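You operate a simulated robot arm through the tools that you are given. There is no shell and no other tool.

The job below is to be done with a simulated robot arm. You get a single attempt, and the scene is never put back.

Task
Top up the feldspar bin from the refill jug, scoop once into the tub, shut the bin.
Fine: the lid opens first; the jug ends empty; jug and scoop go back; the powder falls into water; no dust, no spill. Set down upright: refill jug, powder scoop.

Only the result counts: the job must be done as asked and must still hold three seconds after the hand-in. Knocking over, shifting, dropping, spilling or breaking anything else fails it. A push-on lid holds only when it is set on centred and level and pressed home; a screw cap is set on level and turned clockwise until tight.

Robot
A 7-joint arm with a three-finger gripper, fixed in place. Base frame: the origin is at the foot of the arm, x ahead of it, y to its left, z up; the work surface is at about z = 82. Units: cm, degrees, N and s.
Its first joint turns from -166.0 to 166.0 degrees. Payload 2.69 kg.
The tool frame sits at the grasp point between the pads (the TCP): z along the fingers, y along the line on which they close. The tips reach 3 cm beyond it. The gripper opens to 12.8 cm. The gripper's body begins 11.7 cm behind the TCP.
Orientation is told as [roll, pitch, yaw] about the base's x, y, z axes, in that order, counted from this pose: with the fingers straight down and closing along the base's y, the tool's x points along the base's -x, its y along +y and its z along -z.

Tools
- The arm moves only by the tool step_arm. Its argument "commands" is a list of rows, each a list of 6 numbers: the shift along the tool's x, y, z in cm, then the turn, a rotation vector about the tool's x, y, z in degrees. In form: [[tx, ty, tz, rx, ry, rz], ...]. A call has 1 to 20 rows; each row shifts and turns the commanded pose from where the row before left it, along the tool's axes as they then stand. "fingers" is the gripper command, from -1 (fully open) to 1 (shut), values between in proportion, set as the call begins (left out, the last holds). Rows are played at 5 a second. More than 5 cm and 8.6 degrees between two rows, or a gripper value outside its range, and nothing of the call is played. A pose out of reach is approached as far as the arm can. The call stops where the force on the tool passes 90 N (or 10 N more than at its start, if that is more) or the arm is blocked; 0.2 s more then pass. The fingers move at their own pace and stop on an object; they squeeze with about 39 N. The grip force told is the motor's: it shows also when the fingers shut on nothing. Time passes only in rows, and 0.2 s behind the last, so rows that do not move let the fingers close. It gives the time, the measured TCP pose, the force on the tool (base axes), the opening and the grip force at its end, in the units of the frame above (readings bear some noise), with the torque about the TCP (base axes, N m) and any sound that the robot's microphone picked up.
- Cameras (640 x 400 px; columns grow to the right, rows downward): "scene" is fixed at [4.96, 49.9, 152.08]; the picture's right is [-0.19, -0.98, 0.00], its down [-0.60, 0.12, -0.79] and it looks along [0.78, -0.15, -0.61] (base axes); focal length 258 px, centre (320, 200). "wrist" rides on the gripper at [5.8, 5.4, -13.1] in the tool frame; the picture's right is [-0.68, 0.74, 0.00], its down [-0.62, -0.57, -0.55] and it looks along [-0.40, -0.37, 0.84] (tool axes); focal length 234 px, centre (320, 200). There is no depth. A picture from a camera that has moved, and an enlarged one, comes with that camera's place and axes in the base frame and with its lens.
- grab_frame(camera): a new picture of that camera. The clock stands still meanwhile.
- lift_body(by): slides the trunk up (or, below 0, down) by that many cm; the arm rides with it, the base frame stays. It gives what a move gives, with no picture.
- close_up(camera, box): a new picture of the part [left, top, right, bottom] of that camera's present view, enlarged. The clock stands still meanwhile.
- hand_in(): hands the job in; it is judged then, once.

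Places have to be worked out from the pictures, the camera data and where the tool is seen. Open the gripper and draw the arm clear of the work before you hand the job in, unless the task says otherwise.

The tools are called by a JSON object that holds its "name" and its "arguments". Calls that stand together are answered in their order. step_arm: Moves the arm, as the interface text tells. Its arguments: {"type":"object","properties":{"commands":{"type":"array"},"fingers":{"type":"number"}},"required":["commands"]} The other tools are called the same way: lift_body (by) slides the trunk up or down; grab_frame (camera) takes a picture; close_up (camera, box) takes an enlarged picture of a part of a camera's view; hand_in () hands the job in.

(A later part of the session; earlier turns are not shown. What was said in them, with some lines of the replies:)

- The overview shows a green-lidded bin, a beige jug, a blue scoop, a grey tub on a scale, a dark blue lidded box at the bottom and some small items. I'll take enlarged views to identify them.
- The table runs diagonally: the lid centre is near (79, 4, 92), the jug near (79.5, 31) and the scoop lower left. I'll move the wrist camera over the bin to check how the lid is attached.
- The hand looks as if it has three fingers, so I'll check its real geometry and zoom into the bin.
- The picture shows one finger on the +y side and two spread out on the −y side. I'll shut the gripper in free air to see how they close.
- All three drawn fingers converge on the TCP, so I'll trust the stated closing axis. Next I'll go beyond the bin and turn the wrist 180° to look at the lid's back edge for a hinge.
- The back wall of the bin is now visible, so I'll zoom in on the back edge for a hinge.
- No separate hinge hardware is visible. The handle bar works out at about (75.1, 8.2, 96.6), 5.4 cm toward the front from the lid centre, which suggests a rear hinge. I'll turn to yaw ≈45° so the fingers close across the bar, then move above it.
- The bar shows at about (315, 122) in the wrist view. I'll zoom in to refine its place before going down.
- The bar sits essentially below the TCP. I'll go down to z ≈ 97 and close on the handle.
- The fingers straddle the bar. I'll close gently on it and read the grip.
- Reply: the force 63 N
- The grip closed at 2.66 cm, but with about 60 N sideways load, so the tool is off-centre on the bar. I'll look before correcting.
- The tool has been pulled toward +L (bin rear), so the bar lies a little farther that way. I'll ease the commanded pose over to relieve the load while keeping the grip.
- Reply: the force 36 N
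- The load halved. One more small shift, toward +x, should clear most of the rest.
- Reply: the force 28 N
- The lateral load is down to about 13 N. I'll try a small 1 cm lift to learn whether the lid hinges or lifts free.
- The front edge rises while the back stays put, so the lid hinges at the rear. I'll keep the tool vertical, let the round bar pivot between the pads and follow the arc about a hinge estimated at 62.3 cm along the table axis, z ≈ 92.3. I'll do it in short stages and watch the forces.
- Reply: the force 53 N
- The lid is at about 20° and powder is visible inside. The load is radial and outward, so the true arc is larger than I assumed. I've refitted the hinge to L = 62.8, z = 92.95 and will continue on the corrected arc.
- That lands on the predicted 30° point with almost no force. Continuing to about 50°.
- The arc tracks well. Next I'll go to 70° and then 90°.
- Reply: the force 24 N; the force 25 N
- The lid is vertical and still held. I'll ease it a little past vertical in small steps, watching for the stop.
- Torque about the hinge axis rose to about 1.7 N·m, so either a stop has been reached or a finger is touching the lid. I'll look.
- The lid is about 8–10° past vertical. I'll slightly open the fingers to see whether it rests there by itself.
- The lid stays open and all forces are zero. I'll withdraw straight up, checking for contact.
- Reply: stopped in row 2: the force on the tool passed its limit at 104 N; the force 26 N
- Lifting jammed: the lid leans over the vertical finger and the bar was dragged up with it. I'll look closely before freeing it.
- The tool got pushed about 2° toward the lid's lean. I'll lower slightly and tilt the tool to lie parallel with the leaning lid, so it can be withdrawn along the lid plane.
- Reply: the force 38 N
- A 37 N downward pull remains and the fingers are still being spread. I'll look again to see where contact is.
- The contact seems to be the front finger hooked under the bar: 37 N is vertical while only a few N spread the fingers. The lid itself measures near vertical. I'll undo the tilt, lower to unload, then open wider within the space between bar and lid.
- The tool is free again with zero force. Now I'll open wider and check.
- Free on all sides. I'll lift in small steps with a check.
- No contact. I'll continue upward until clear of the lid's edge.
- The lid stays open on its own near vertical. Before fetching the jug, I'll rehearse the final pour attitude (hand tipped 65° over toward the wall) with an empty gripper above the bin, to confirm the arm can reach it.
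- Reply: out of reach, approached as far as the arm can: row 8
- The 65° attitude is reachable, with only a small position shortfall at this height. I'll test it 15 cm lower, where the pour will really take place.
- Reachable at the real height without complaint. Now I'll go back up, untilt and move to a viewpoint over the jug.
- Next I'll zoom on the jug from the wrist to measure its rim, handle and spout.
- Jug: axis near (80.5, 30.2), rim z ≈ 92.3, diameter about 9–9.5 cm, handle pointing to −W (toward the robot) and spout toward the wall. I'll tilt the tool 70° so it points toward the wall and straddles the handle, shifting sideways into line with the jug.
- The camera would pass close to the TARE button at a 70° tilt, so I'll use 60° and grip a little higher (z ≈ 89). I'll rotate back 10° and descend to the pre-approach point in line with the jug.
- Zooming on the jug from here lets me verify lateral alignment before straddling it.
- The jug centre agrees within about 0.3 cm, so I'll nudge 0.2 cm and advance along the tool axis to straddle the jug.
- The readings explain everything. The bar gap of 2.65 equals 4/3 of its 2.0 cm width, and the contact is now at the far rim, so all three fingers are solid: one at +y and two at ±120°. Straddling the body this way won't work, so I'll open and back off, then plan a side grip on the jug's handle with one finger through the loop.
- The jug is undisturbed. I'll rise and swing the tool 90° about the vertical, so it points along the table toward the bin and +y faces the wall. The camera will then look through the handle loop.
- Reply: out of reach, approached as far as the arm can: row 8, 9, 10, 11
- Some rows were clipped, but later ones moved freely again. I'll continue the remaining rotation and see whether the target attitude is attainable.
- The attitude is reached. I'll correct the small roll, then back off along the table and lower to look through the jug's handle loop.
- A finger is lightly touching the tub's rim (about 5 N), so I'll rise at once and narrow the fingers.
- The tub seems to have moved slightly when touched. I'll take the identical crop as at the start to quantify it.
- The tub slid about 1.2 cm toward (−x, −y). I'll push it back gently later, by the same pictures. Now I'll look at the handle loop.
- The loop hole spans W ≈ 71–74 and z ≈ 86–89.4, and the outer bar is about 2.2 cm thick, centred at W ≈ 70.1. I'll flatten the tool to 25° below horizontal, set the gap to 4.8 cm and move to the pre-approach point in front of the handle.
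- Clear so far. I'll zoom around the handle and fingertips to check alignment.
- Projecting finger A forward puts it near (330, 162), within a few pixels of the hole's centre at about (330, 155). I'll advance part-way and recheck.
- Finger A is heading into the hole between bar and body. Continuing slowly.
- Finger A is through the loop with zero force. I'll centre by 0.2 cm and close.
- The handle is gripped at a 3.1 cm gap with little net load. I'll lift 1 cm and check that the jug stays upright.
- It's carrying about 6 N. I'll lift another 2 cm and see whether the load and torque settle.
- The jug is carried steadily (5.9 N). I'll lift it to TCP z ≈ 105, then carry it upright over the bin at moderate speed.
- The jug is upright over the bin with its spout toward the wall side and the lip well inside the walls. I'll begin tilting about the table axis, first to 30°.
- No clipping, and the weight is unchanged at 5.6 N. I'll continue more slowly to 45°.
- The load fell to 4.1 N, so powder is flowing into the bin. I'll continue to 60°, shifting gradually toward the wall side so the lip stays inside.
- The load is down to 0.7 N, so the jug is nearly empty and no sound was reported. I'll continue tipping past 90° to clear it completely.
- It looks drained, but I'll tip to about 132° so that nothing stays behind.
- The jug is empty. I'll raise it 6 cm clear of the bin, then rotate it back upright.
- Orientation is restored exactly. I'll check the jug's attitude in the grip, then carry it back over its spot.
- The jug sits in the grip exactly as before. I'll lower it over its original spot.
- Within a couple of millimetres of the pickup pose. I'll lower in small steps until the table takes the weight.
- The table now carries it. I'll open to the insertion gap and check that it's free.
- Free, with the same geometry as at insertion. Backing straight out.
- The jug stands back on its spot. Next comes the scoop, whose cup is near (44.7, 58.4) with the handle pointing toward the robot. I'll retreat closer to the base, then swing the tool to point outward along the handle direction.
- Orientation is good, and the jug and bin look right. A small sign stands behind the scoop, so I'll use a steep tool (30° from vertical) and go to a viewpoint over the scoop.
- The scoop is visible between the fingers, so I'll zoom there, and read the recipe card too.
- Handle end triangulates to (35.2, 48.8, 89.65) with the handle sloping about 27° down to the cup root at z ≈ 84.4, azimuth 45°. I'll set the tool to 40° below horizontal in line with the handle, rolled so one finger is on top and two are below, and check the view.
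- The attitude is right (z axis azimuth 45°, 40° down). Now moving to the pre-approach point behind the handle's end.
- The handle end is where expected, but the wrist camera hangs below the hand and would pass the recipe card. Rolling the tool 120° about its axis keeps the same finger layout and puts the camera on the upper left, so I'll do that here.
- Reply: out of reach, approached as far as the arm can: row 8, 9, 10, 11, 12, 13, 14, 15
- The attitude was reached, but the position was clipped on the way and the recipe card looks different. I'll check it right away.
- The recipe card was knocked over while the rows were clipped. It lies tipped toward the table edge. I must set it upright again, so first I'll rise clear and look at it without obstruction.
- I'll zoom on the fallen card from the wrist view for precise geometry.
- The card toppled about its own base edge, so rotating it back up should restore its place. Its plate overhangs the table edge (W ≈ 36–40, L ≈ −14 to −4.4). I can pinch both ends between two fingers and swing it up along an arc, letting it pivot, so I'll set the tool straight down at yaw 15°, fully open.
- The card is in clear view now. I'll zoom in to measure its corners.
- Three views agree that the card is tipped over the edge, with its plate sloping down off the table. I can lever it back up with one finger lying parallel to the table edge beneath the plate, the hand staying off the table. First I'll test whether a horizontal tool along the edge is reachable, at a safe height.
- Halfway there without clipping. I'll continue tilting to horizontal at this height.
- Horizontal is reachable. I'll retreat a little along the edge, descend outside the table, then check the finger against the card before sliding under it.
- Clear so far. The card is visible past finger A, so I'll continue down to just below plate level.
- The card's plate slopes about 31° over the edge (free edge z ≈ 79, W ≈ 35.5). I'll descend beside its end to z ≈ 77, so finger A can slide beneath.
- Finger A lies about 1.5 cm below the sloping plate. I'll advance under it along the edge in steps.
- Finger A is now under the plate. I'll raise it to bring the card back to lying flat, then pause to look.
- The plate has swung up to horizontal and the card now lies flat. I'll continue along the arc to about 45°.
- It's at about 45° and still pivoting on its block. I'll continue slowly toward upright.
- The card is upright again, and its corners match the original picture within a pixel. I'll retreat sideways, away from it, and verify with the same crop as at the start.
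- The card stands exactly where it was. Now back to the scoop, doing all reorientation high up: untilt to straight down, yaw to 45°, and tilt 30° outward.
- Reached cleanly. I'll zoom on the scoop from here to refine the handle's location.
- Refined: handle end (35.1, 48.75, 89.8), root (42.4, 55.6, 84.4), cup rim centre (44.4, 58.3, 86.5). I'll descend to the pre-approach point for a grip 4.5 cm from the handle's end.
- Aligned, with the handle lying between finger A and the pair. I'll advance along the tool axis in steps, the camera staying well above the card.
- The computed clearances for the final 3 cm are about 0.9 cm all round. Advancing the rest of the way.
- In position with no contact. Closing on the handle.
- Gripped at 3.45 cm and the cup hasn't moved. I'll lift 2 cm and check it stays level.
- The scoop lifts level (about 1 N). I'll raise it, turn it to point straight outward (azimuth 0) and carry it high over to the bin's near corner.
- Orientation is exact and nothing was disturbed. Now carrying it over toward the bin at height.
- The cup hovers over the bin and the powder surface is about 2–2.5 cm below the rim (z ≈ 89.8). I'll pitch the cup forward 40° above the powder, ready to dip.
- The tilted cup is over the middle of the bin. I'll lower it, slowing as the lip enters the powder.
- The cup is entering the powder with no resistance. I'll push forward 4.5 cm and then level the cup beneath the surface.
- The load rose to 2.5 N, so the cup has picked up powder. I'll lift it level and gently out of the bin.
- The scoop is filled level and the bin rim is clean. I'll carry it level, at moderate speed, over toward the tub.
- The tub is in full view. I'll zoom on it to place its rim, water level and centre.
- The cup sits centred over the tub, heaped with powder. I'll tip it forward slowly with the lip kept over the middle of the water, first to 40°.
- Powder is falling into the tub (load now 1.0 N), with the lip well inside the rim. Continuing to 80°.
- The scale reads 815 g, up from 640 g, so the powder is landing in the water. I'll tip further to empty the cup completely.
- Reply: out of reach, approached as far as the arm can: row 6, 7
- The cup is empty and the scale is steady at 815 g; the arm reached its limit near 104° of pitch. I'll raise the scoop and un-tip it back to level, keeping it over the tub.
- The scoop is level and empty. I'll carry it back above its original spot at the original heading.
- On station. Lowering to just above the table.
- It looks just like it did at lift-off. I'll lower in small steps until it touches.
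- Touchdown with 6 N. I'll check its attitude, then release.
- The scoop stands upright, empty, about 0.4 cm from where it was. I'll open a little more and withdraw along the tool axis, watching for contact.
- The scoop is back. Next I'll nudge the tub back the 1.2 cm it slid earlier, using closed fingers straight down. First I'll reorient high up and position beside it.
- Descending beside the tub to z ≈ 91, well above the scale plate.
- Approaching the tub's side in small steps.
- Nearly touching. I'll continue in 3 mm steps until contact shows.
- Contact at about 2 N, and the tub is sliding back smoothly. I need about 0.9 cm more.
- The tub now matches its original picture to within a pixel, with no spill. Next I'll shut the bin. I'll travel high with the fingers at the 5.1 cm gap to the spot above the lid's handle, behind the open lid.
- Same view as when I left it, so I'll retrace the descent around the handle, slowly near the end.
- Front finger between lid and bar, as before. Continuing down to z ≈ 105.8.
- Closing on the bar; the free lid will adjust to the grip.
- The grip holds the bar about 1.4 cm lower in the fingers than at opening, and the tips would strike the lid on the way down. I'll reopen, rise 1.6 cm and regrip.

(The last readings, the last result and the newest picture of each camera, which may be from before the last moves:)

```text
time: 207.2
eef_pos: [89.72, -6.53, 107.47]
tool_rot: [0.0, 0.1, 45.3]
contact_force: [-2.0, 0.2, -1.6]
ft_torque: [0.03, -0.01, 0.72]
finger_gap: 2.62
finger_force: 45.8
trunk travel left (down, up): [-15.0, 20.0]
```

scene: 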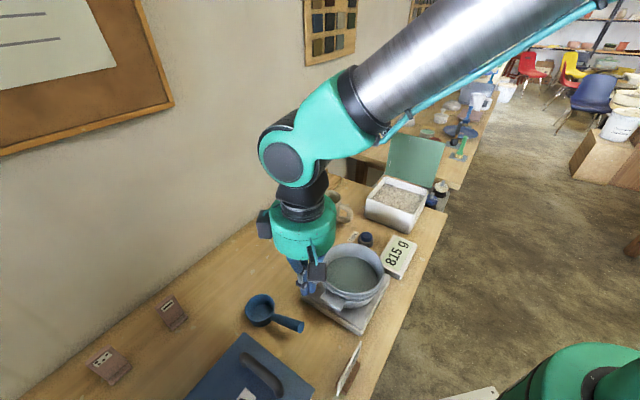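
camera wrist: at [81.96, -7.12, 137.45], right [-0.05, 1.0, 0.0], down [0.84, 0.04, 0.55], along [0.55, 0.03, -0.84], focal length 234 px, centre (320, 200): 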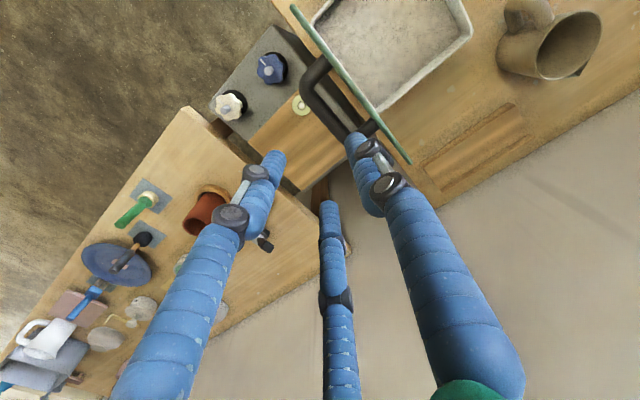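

Regripped higher on the fingers, load small. I'll start the closing arc with the first 15°, checking forces.

{"name": "step_arm", "arguments": {"commands": [[0, 0.62, -0.2, 0, 0, 0], [0, 0.63, -0.2, 0, 0, 0], [0, 0.65, -0.15, 0, 0, 0], [0, 0.65, -0.13, 0, 0, 0], [0, 0.65, -0.1, 0, 0, 0], [0, 0.65, -0.08, 0, 0, 0], [0, 0, 0, 0, 0, 0]]}}

{"name": "close_up", "arguments": {"camera": "scene", "box": [340, 90, 480, 240]}}

```text
time: 208.8
eef_pos: [86.99, -3.89, 108.31]
tool_rot: [0.0, 0.0, 45.3]
contact_force: [-2.7, -2.3, -2.6]
ft_torque: [-0.04, 0.01, 0.77]
finger_gap: 2.62
finger_force: 44.9
trunk travel left (down, up): [-15.0, 20.0]
```

```text
2.67 times, centred on (410, 165) of scene
camera zoom: at [4.96, 49.9, 152.08], right [-0.19, -0.98, 0.0], down [-0.6, 0.12, -0.79], along [0.78, -0.15, -0.61], focal length 688 px, centre (80, 293)
```

zoom: 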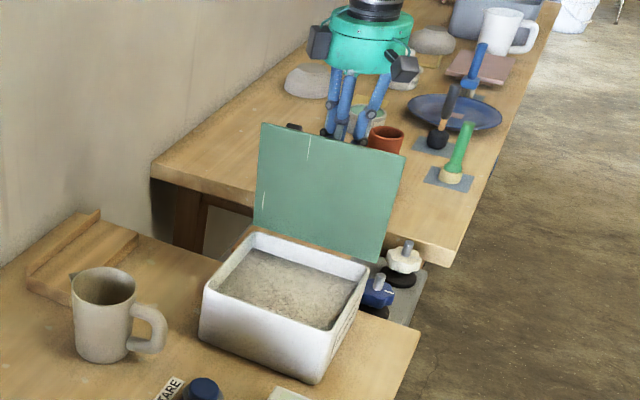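

Tracking the arc with small forces. Continuing from 80° to 50°.

{"name": "step_arm", "arguments": {"commands": [[0, 0.66, -0.04, 0, 0, 0], [0, 0.66, -0.03, 0, 0, 0], [0, 0.66, 0.02, 0, 0, 0], [0, 0.66, 0.02, 0, 0, 0], [0, 0.655, 0.08, 0, 0, 0], [0, 0.655, 0.08, 0, 0, 0], [0, 0.645, 0.135, 0, 0, 0], [0, 0.645, 0.135, 0, 0, 0], [0, 0.63, 0.19, 0, 0, 0], [0, 0.63, 0.19, 0, 0, 0], [0, 0.615, 0.245, 0, 0, 0], [0, 0.615, 0.245, 0, 0, 0], [0, 0, 0, 0, 0, 0]]}}

{"name": "close_up", "arguments": {"camera": "scene", "box": [340, 90, 480, 240]}}

```text
time: 211.6
eef_pos: [81.5, 1.67, 107.23]
tool_rot: [-0.2, 0.0, 45.2]
contact_force: [0.3, -2.0, 0.2]
ft_torque: [0.07, -0.12, 0.51]
finger_gap: 2.66
finger_force: 44.8
trunk travel left (down, up): [-15.0, 20.0]
```

```text
2.67 times, centred on (410, 165) of scene
camera zoom: at [4.96, 49.9, 152.08], right [-0.19, -0.98, 0.0], down [-0.6, 0.12, -0.79], along [0.78, -0.15, -0.61], focal length 688 px, centre (80, 293)
```

zoom: 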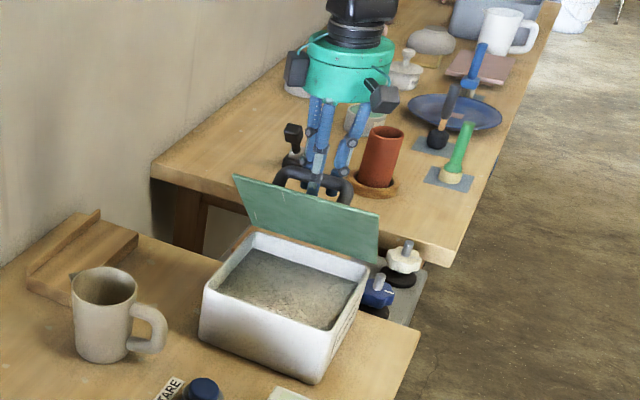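

Smooth. Continuing from 50° to 20°.

{"name": "step_arm", "arguments": {"commands": [[0, 0.59, 0.3, 0, 0, 0], [0, 0.59, 0.3, 0, 0, 0], [0, 0.56, 0.345, 0, 0, 0], [0, 0.56, 0.345, 0, 0, 0], [0, 0.53, 0.395, 0, 0, 0], [0, 0.53, 0.395, 0, 0, 0], [0, 0.49, 0.44, 0, 0, 0], [0, 0.49, 0.44, 0, 0, 0], [0, 0.455, 0.485, 0, 0, 0], [0, 0.455, 0.485, 0, 0, 0], [0, 0.41, 0.52, 0, 0, 0], [0, 0.41, 0.52, 0, 0, 0], [0, 0, 0, 0, 0, 0]]}}

{"name": "close_up", "arguments": {"camera": "scene", "box": [340, 120, 480, 240]}}

```text
time: 214.4
eef_pos: [77.27, 5.9, 102.12]
tool_rot: [-0.1, 0.0, 45.3]
contact_force: [5.9, 4.2, -0.4]
ft_torque: [0.28, -0.3, 0.02]
finger_gap: 2.62
finger_force: 45.3
trunk travel left (down, up): [-15.0, 20.0]
```

```text
3.33 times, centred on (410, 180) of scene
camera zoom: at [4.96, 49.9, 152.08], right [-0.19, -0.98, 0.0], down [-0.6, 0.12, -0.79], along [0.78, -0.15, -0.61], focal length 860 px, centre (20, 267)
```

zoom: 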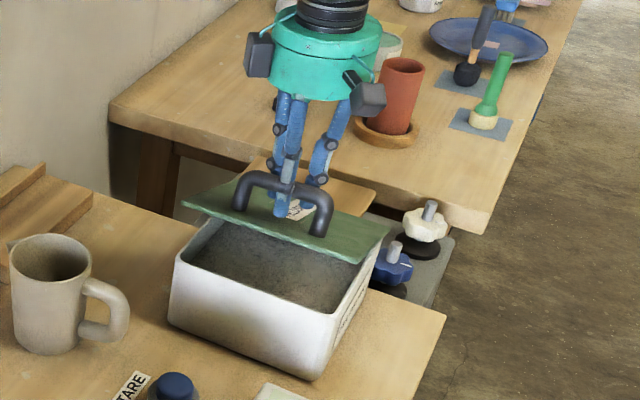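

At 20° and on the arc. I'll close the last part at half that speed, first down to 5°.

{"name": "step_arm", "arguments": {"commands": [[0, 0.18, 0.275, 0, 0, 0], [0, 0.18, 0.275, 0, 0, 0], [0, 0.18, 0.275, 0, 0, 0], [0, 0.18, 0.275, 0, 0, 0], [0, 0.155, 0.29, 0, 0, 0], [0, 0.155, 0.29, 0, 0, 0], [0, 0.155, 0.29, 0, 0, 0], [0, 0.155, 0.29, 0, 0, 0], [0, 0.13, 0.305, 0, 0, 0], [0, 0.13, 0.305, 0, 0, 0], [0, 0.13, 0.305, 0, 0, 0], [0, 0.13, 0.305, 0, 0, 0], [0, 0, 0, 0, 0, 0]]}}

{"name": "close_up", "arguments": {"camera": "scene", "box": [340, 120, 480, 240]}}

```text
time: 217.2
eef_pos: [75.91, 7.15, 98.56]
tool_rot: [-0.2, 0.0, 45.2]
contact_force: [8.0, -2.5, -2.3]
ft_torque: [0.14, -0.3, -0.34]
finger_gap: 2.64
finger_force: 44.7
trunk travel left (down, up): [-15.0, 20.0]
```

```text
3.33 times, centred on (410, 180) of scene
camera zoom: at [4.96, 49.9, 152.08], right [-0.19, -0.98, 0.0], down [-0.6, 0.12, -0.79], along [0.78, -0.15, -0.61], focal length 860 px, centre (20, 267)
```

zoom: 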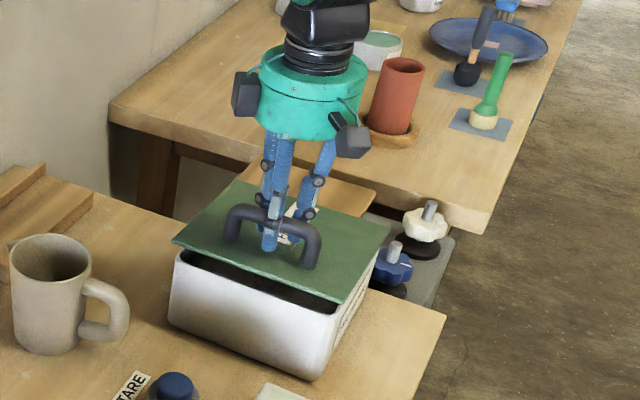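

Nearly shut, with only a small gap at the front. Finishing the last degrees gently until the lid seats.

{"name": "step_arm", "arguments": {"commands": [[0, 0.1, 0.3, 0, 0, 0], [0, 0.1, 0.3, 0, 0, 0], [0, 0.1, 0.3, 0, 0, 0], [0, 0.1, 0.3, 0, 0, 0], [0, 0, 0, 0, 0, 0]]}}

{"name": "close_up", "arguments": {"camera": "scene", "box": [350, 150, 450, 240]}}

```text
time: 218.4
eef_pos: [75.6, 7.65, 97.45]
tool_rot: [0.0, 0.0, 45.3]
contact_force: [7.5, -1.3, -1.6]
ft_torque: [0.08, -0.18, -0.41]
finger_gap: 2.62
finger_force: 44.9
trunk travel left (down, up): [-15.0, 20.0]
```

```text
4.44 times, centred on (400, 195) of scene
camera zoom: at [4.96, 49.9, 152.08], right [-0.19, -0.98, 0.0], down [-0.6, 0.12, -0.79], along [0.78, -0.15, -0.61], focal length 1147 px, centre (-36, 222)
```

zoom: 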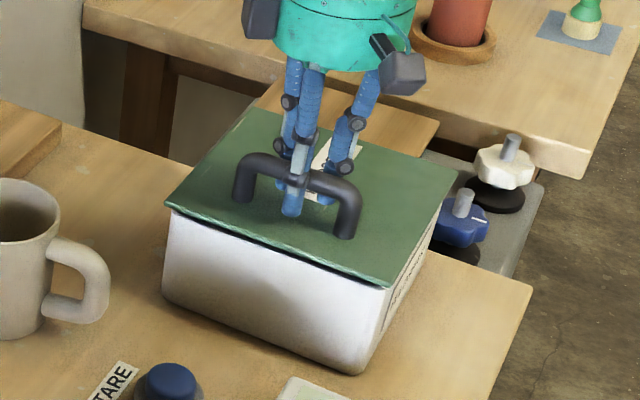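

Almost closed. I'll press down in 1.5 mm steps until it's firmly seated.

{"name": "step_arm", "arguments": {"commands": [[0, 0.05, 0.15, 0, 0, 0], [0, 0.05, 0.15, 0, 0, 0], [0, 0, 0, 0, 0, 0]]}}

{"name": "step_arm", "arguments": {"commands": [[0, 0.03, 0.15, 0, 0, 0], [0, 0, 0, 0, 0, 0]]}}

{"name": "close_up", "arguments": {"camera": "scene", "box": [350, 150, 450, 240]}}

```text
time: 219.2
eef_pos: [75.51, 7.58, 97.18]
tool_rot: [0.0, 0.1, 45.4]
contact_force: [4.2, 1.0, -0.2]
ft_torque: [0.09, -0.21, -0.45]
finger_gap: 2.66
finger_force: 45.1
trunk travel left (down, up): [-15.0, 20.0]
```

```text
time: 219.8
eef_pos: [75.63, 7.6, 96.96]
tool_rot: [-0.1, 0.1, 45.3]
contact_force: [2.9, -2.6, 2.3]
ft_torque: [-0.14, 0.06, -0.43]
finger_gap: 2.62
finger_force: 44.7
trunk travel left (down, up): [-15.0, 20.0]
```

```text
4.44 times, centred on (400, 195) of scene
camera zoom: at [4.96, 49.9, 152.08], right [-0.19, -0.98, 0.0], down [-0.6, 0.12, -0.79], along [0.78, -0.15, -0.61], focal length 1147 px, centre (-36, 222)
```

zoom: 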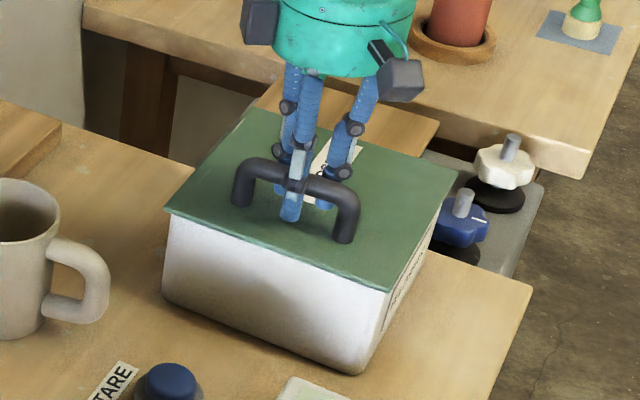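

The lid is on its seat. One more small press to be sure.

{"name": "step_arm", "arguments": {"commands": [[0, 0, 0.15, 0, 0, 0], [0, 0, 0.1, 0, 0, 0], [0, 0, 0, 0, 0, 0]]}}

```text
time: 220.6
eef_pos: [75.55, 7.66, 96.86]
tool_rot: [-0.1, -0.1, 45.4]
contact_force: [-4.0, 0.1, 19.1]
ft_torque: [-0.07, 0.16, -0.44]
finger_gap: 2.61
finger_force: 44.8
trunk travel left (down, up): [-15.0, 20.0]
```

Seated with 19 N of reaction. I'll unload, open wide enough and lift straight off.

{"name": "step_arm", "arguments": {"commands": [[0, 0, -0.2, 0, 0, 0], [0, 0, 0, 0, 0, 0]]}}

{"name": "step_arm", "arguments": {"commands": [[0, 0, 0, 0, 0, 0], [0, 0, 0, 0, 0, 0], [0, 0, -0.8, 0, 0, 0], [0, 0, -1, 0, 0, 0], [0, 0, 0, 0, 0, 0]], "fingers": 0}}

{"name": "close_up", "arguments": {"camera": "scene", "box": [350, 150, 450, 240]}}

```text
time: 221.2
eef_pos: [75.51, 7.63, 96.97]
tool_rot: [0.0, 0.0, 45.3]
contact_force: [0.3, -2.9, 9.4]
ft_torque: [0.26, -0.18, -0.42]
finger_gap: 2.64
finger_force: 44.7
trunk travel left (down, up): [-15.0, 20.0]
```

```text
time: 222.4
eef_pos: [75.47, 7.56, 98.93]
tool_rot: [-0.1, 0.0, 45.3]
contact_force: [-0.4, -0.1, 0.2]
ft_torque: [0.01, -0.01, -0.01]
finger_gap: 6.41
finger_force: 0.0
trunk travel left (down, up): [-15.0, 20.0]
```

```text
4.44 times, centred on (400, 195) of scene
camera zoom: at [4.96, 49.9, 152.08], right [-0.19, -0.98, 0.0], down [-0.6, 0.12, -0.79], along [0.78, -0.15, -0.61], focal length 1147 px, centre (-36, 222)
```

zoom: 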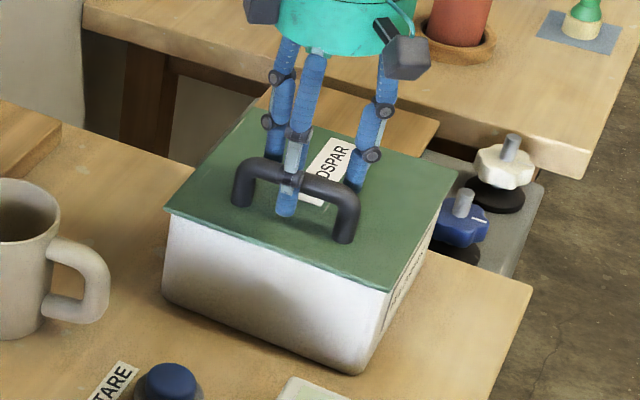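

Released cleanly and the lid is shut. I'll rise clear and go back toward the start pose.

{"name": "step_arm", "arguments": {"commands": [[0, 0, -2, 0, 0, 0], [0, 0, -3, 0, 0, 0], [0, 0, -4, 0, 0, 0], [0, 0, -4, 0, 0, 0], [0, 0, -4.5, 0, 0, 0], [0, 0, -4.5, 0, 0, 0], [0, 0, -4.5, 0, 0, 0], [0, 0, -4.5, 0, 0, 0], [0, 0, 0, 0, 0, 0]], "fingers": 0}}

{"name": "step_arm", "arguments": {"commands": [[0, 4, 0, 0, 0, 0], [0, 4, 0, 0, 0, 0], [0, 4, 0, 0, 0, 0], [0, 4, 0, 0, 0, 0], [0, 4, 0, 0, 0, 0], [0, 4, 0, 0, 0, 0], [0, 4, 0, 0, 0, 0], [0, 0, 0, 0, 0, 0]], "fingers": -1}}

{"name": "grab_frame", "arguments": {"camera": "scene"}}

{"name": "close_up", "arguments": {"camera": "scene", "box": [300, 150, 460, 250]}}

{"name": "close_up", "arguments": {"camera": "scene", "box": [80, 275, 400, 400]}}

{"name": "grab_frame", "arguments": {"camera": "wrist"}}

```text
time: 224.4
eef_pos: [75.33, 7.62, 129.59]
tool_rot: [0.0, 0.1, 45.3]
contact_force: [0.0, 0.1, 0.6]
ft_torque: [-0.01, -0.05, 0.02]
finger_gap: 6.41
finger_force: 0.0
trunk travel left (down, up): [-15.0, 20.0]
```

```text
time: 226.2
eef_pos: [55.52, 27.59, 129.96]
tool_rot: [-0.2, 0.0, 45.2]
contact_force: [-0.6, 0.8, 0.1]
ft_torque: [-0.01, -0.04, -0.03]
finger_gap: 12.8
finger_force: 0.0
trunk travel left (down, up): [-15.0, 20.0]
```

```text
taken
```

scene: 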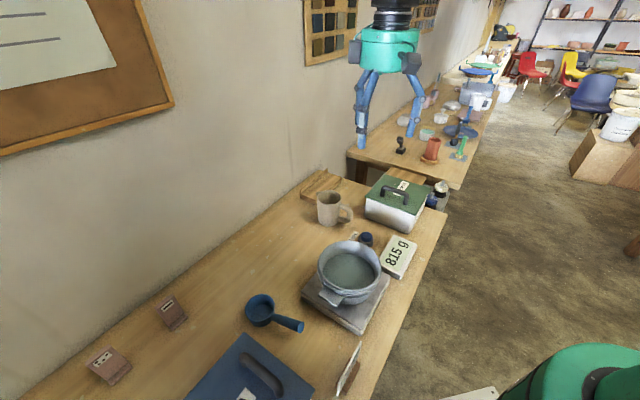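

```text
4.00 times, centred on (380, 200) of scene
camera zoom: at [4.96, 49.9, 152.08], right [-0.19, -0.98, 0.0], down [-0.6, 0.12, -0.79], along [0.78, -0.15, -0.61], focal length 1032 px, centre (80, 200)
```

zoom: 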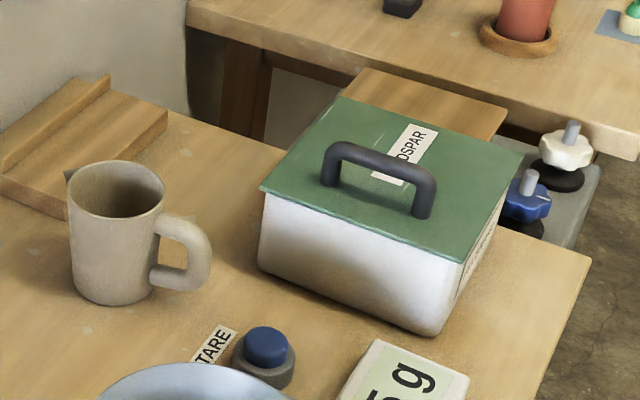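

```text
2.00 times, centred on (240, 338) of scene
camera zoom: at [4.96, 49.9, 152.08], right [-0.19, -0.98, 0.0], down [-0.6, 0.12, -0.79], along [0.78, -0.15, -0.61], focal length 516 px, centre (480, -75)
```

zoom: 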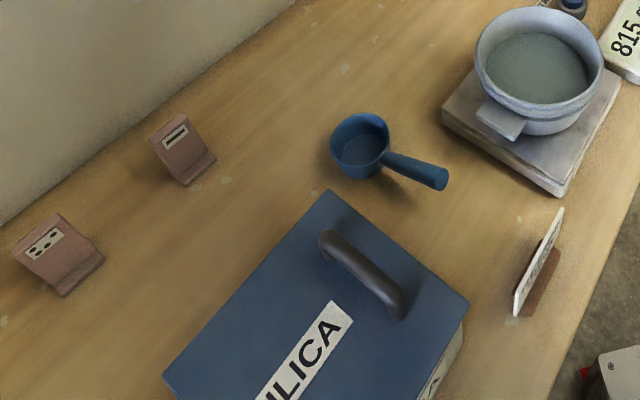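

```text
taken
camera wrist: at [47.56, 27.1, 143.03], right [-0.05, 1.0, 0.0], down [0.83, 0.04, 0.55], along [0.55, 0.02, -0.84], focal length 234 px, centre (320, 200)
```

wrist: 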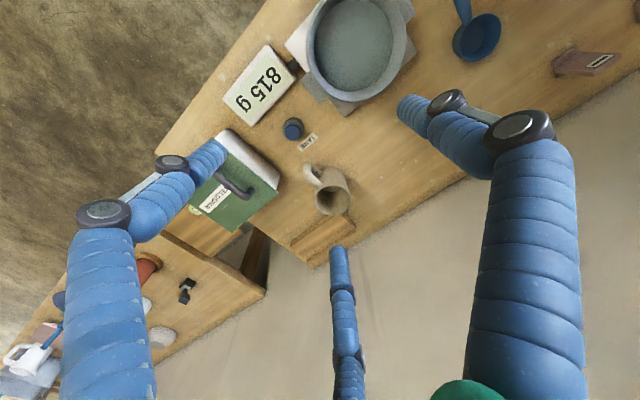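

Everything checks out against the starting pictures. The lid is shut on the same outline, the jug is empty and upright within about 1.4 cm of its spot, and the scoop is upright within about 0.4 cm. The tub and recipe card are back in place, and the scale reads 815 g. The gripper is open and clear, so I'm handing in.

{"name": "hand_in", "arguments": {}}

```text
The job is handed in.
```

I've handed the job in. The feldspar bin is topped up and shut, and one scoop of powder went into the water in the tub. The result hasn't come back yet.

- **Bin:** the lid was opened first, and at the end it was closed slowly and pressed down until it seated.
- **Jug:** it was poured out completely over the bin and set back upright, about 1.4 cm from its original spot.
- **Scoop:** one level scoop was tipped into the water, and the scale went from 640 g to 815 g. The scoop is back upright, about 0.4 cm from where it was.
- **Dust and spills:** I saw none in the pictures, and no sounds were reported.

Two things were disturbed along the way, which could count against the result if they are judged when they happened:

- **Tub:** a finger touched its rim and slid it about 1.2 cm. I pushed it back, and it now matches the starting picture.
- **Recipe card:** it was knocked over during an arm move. I stood it up again where it had been, to within a couple of millimetres in the pictures.
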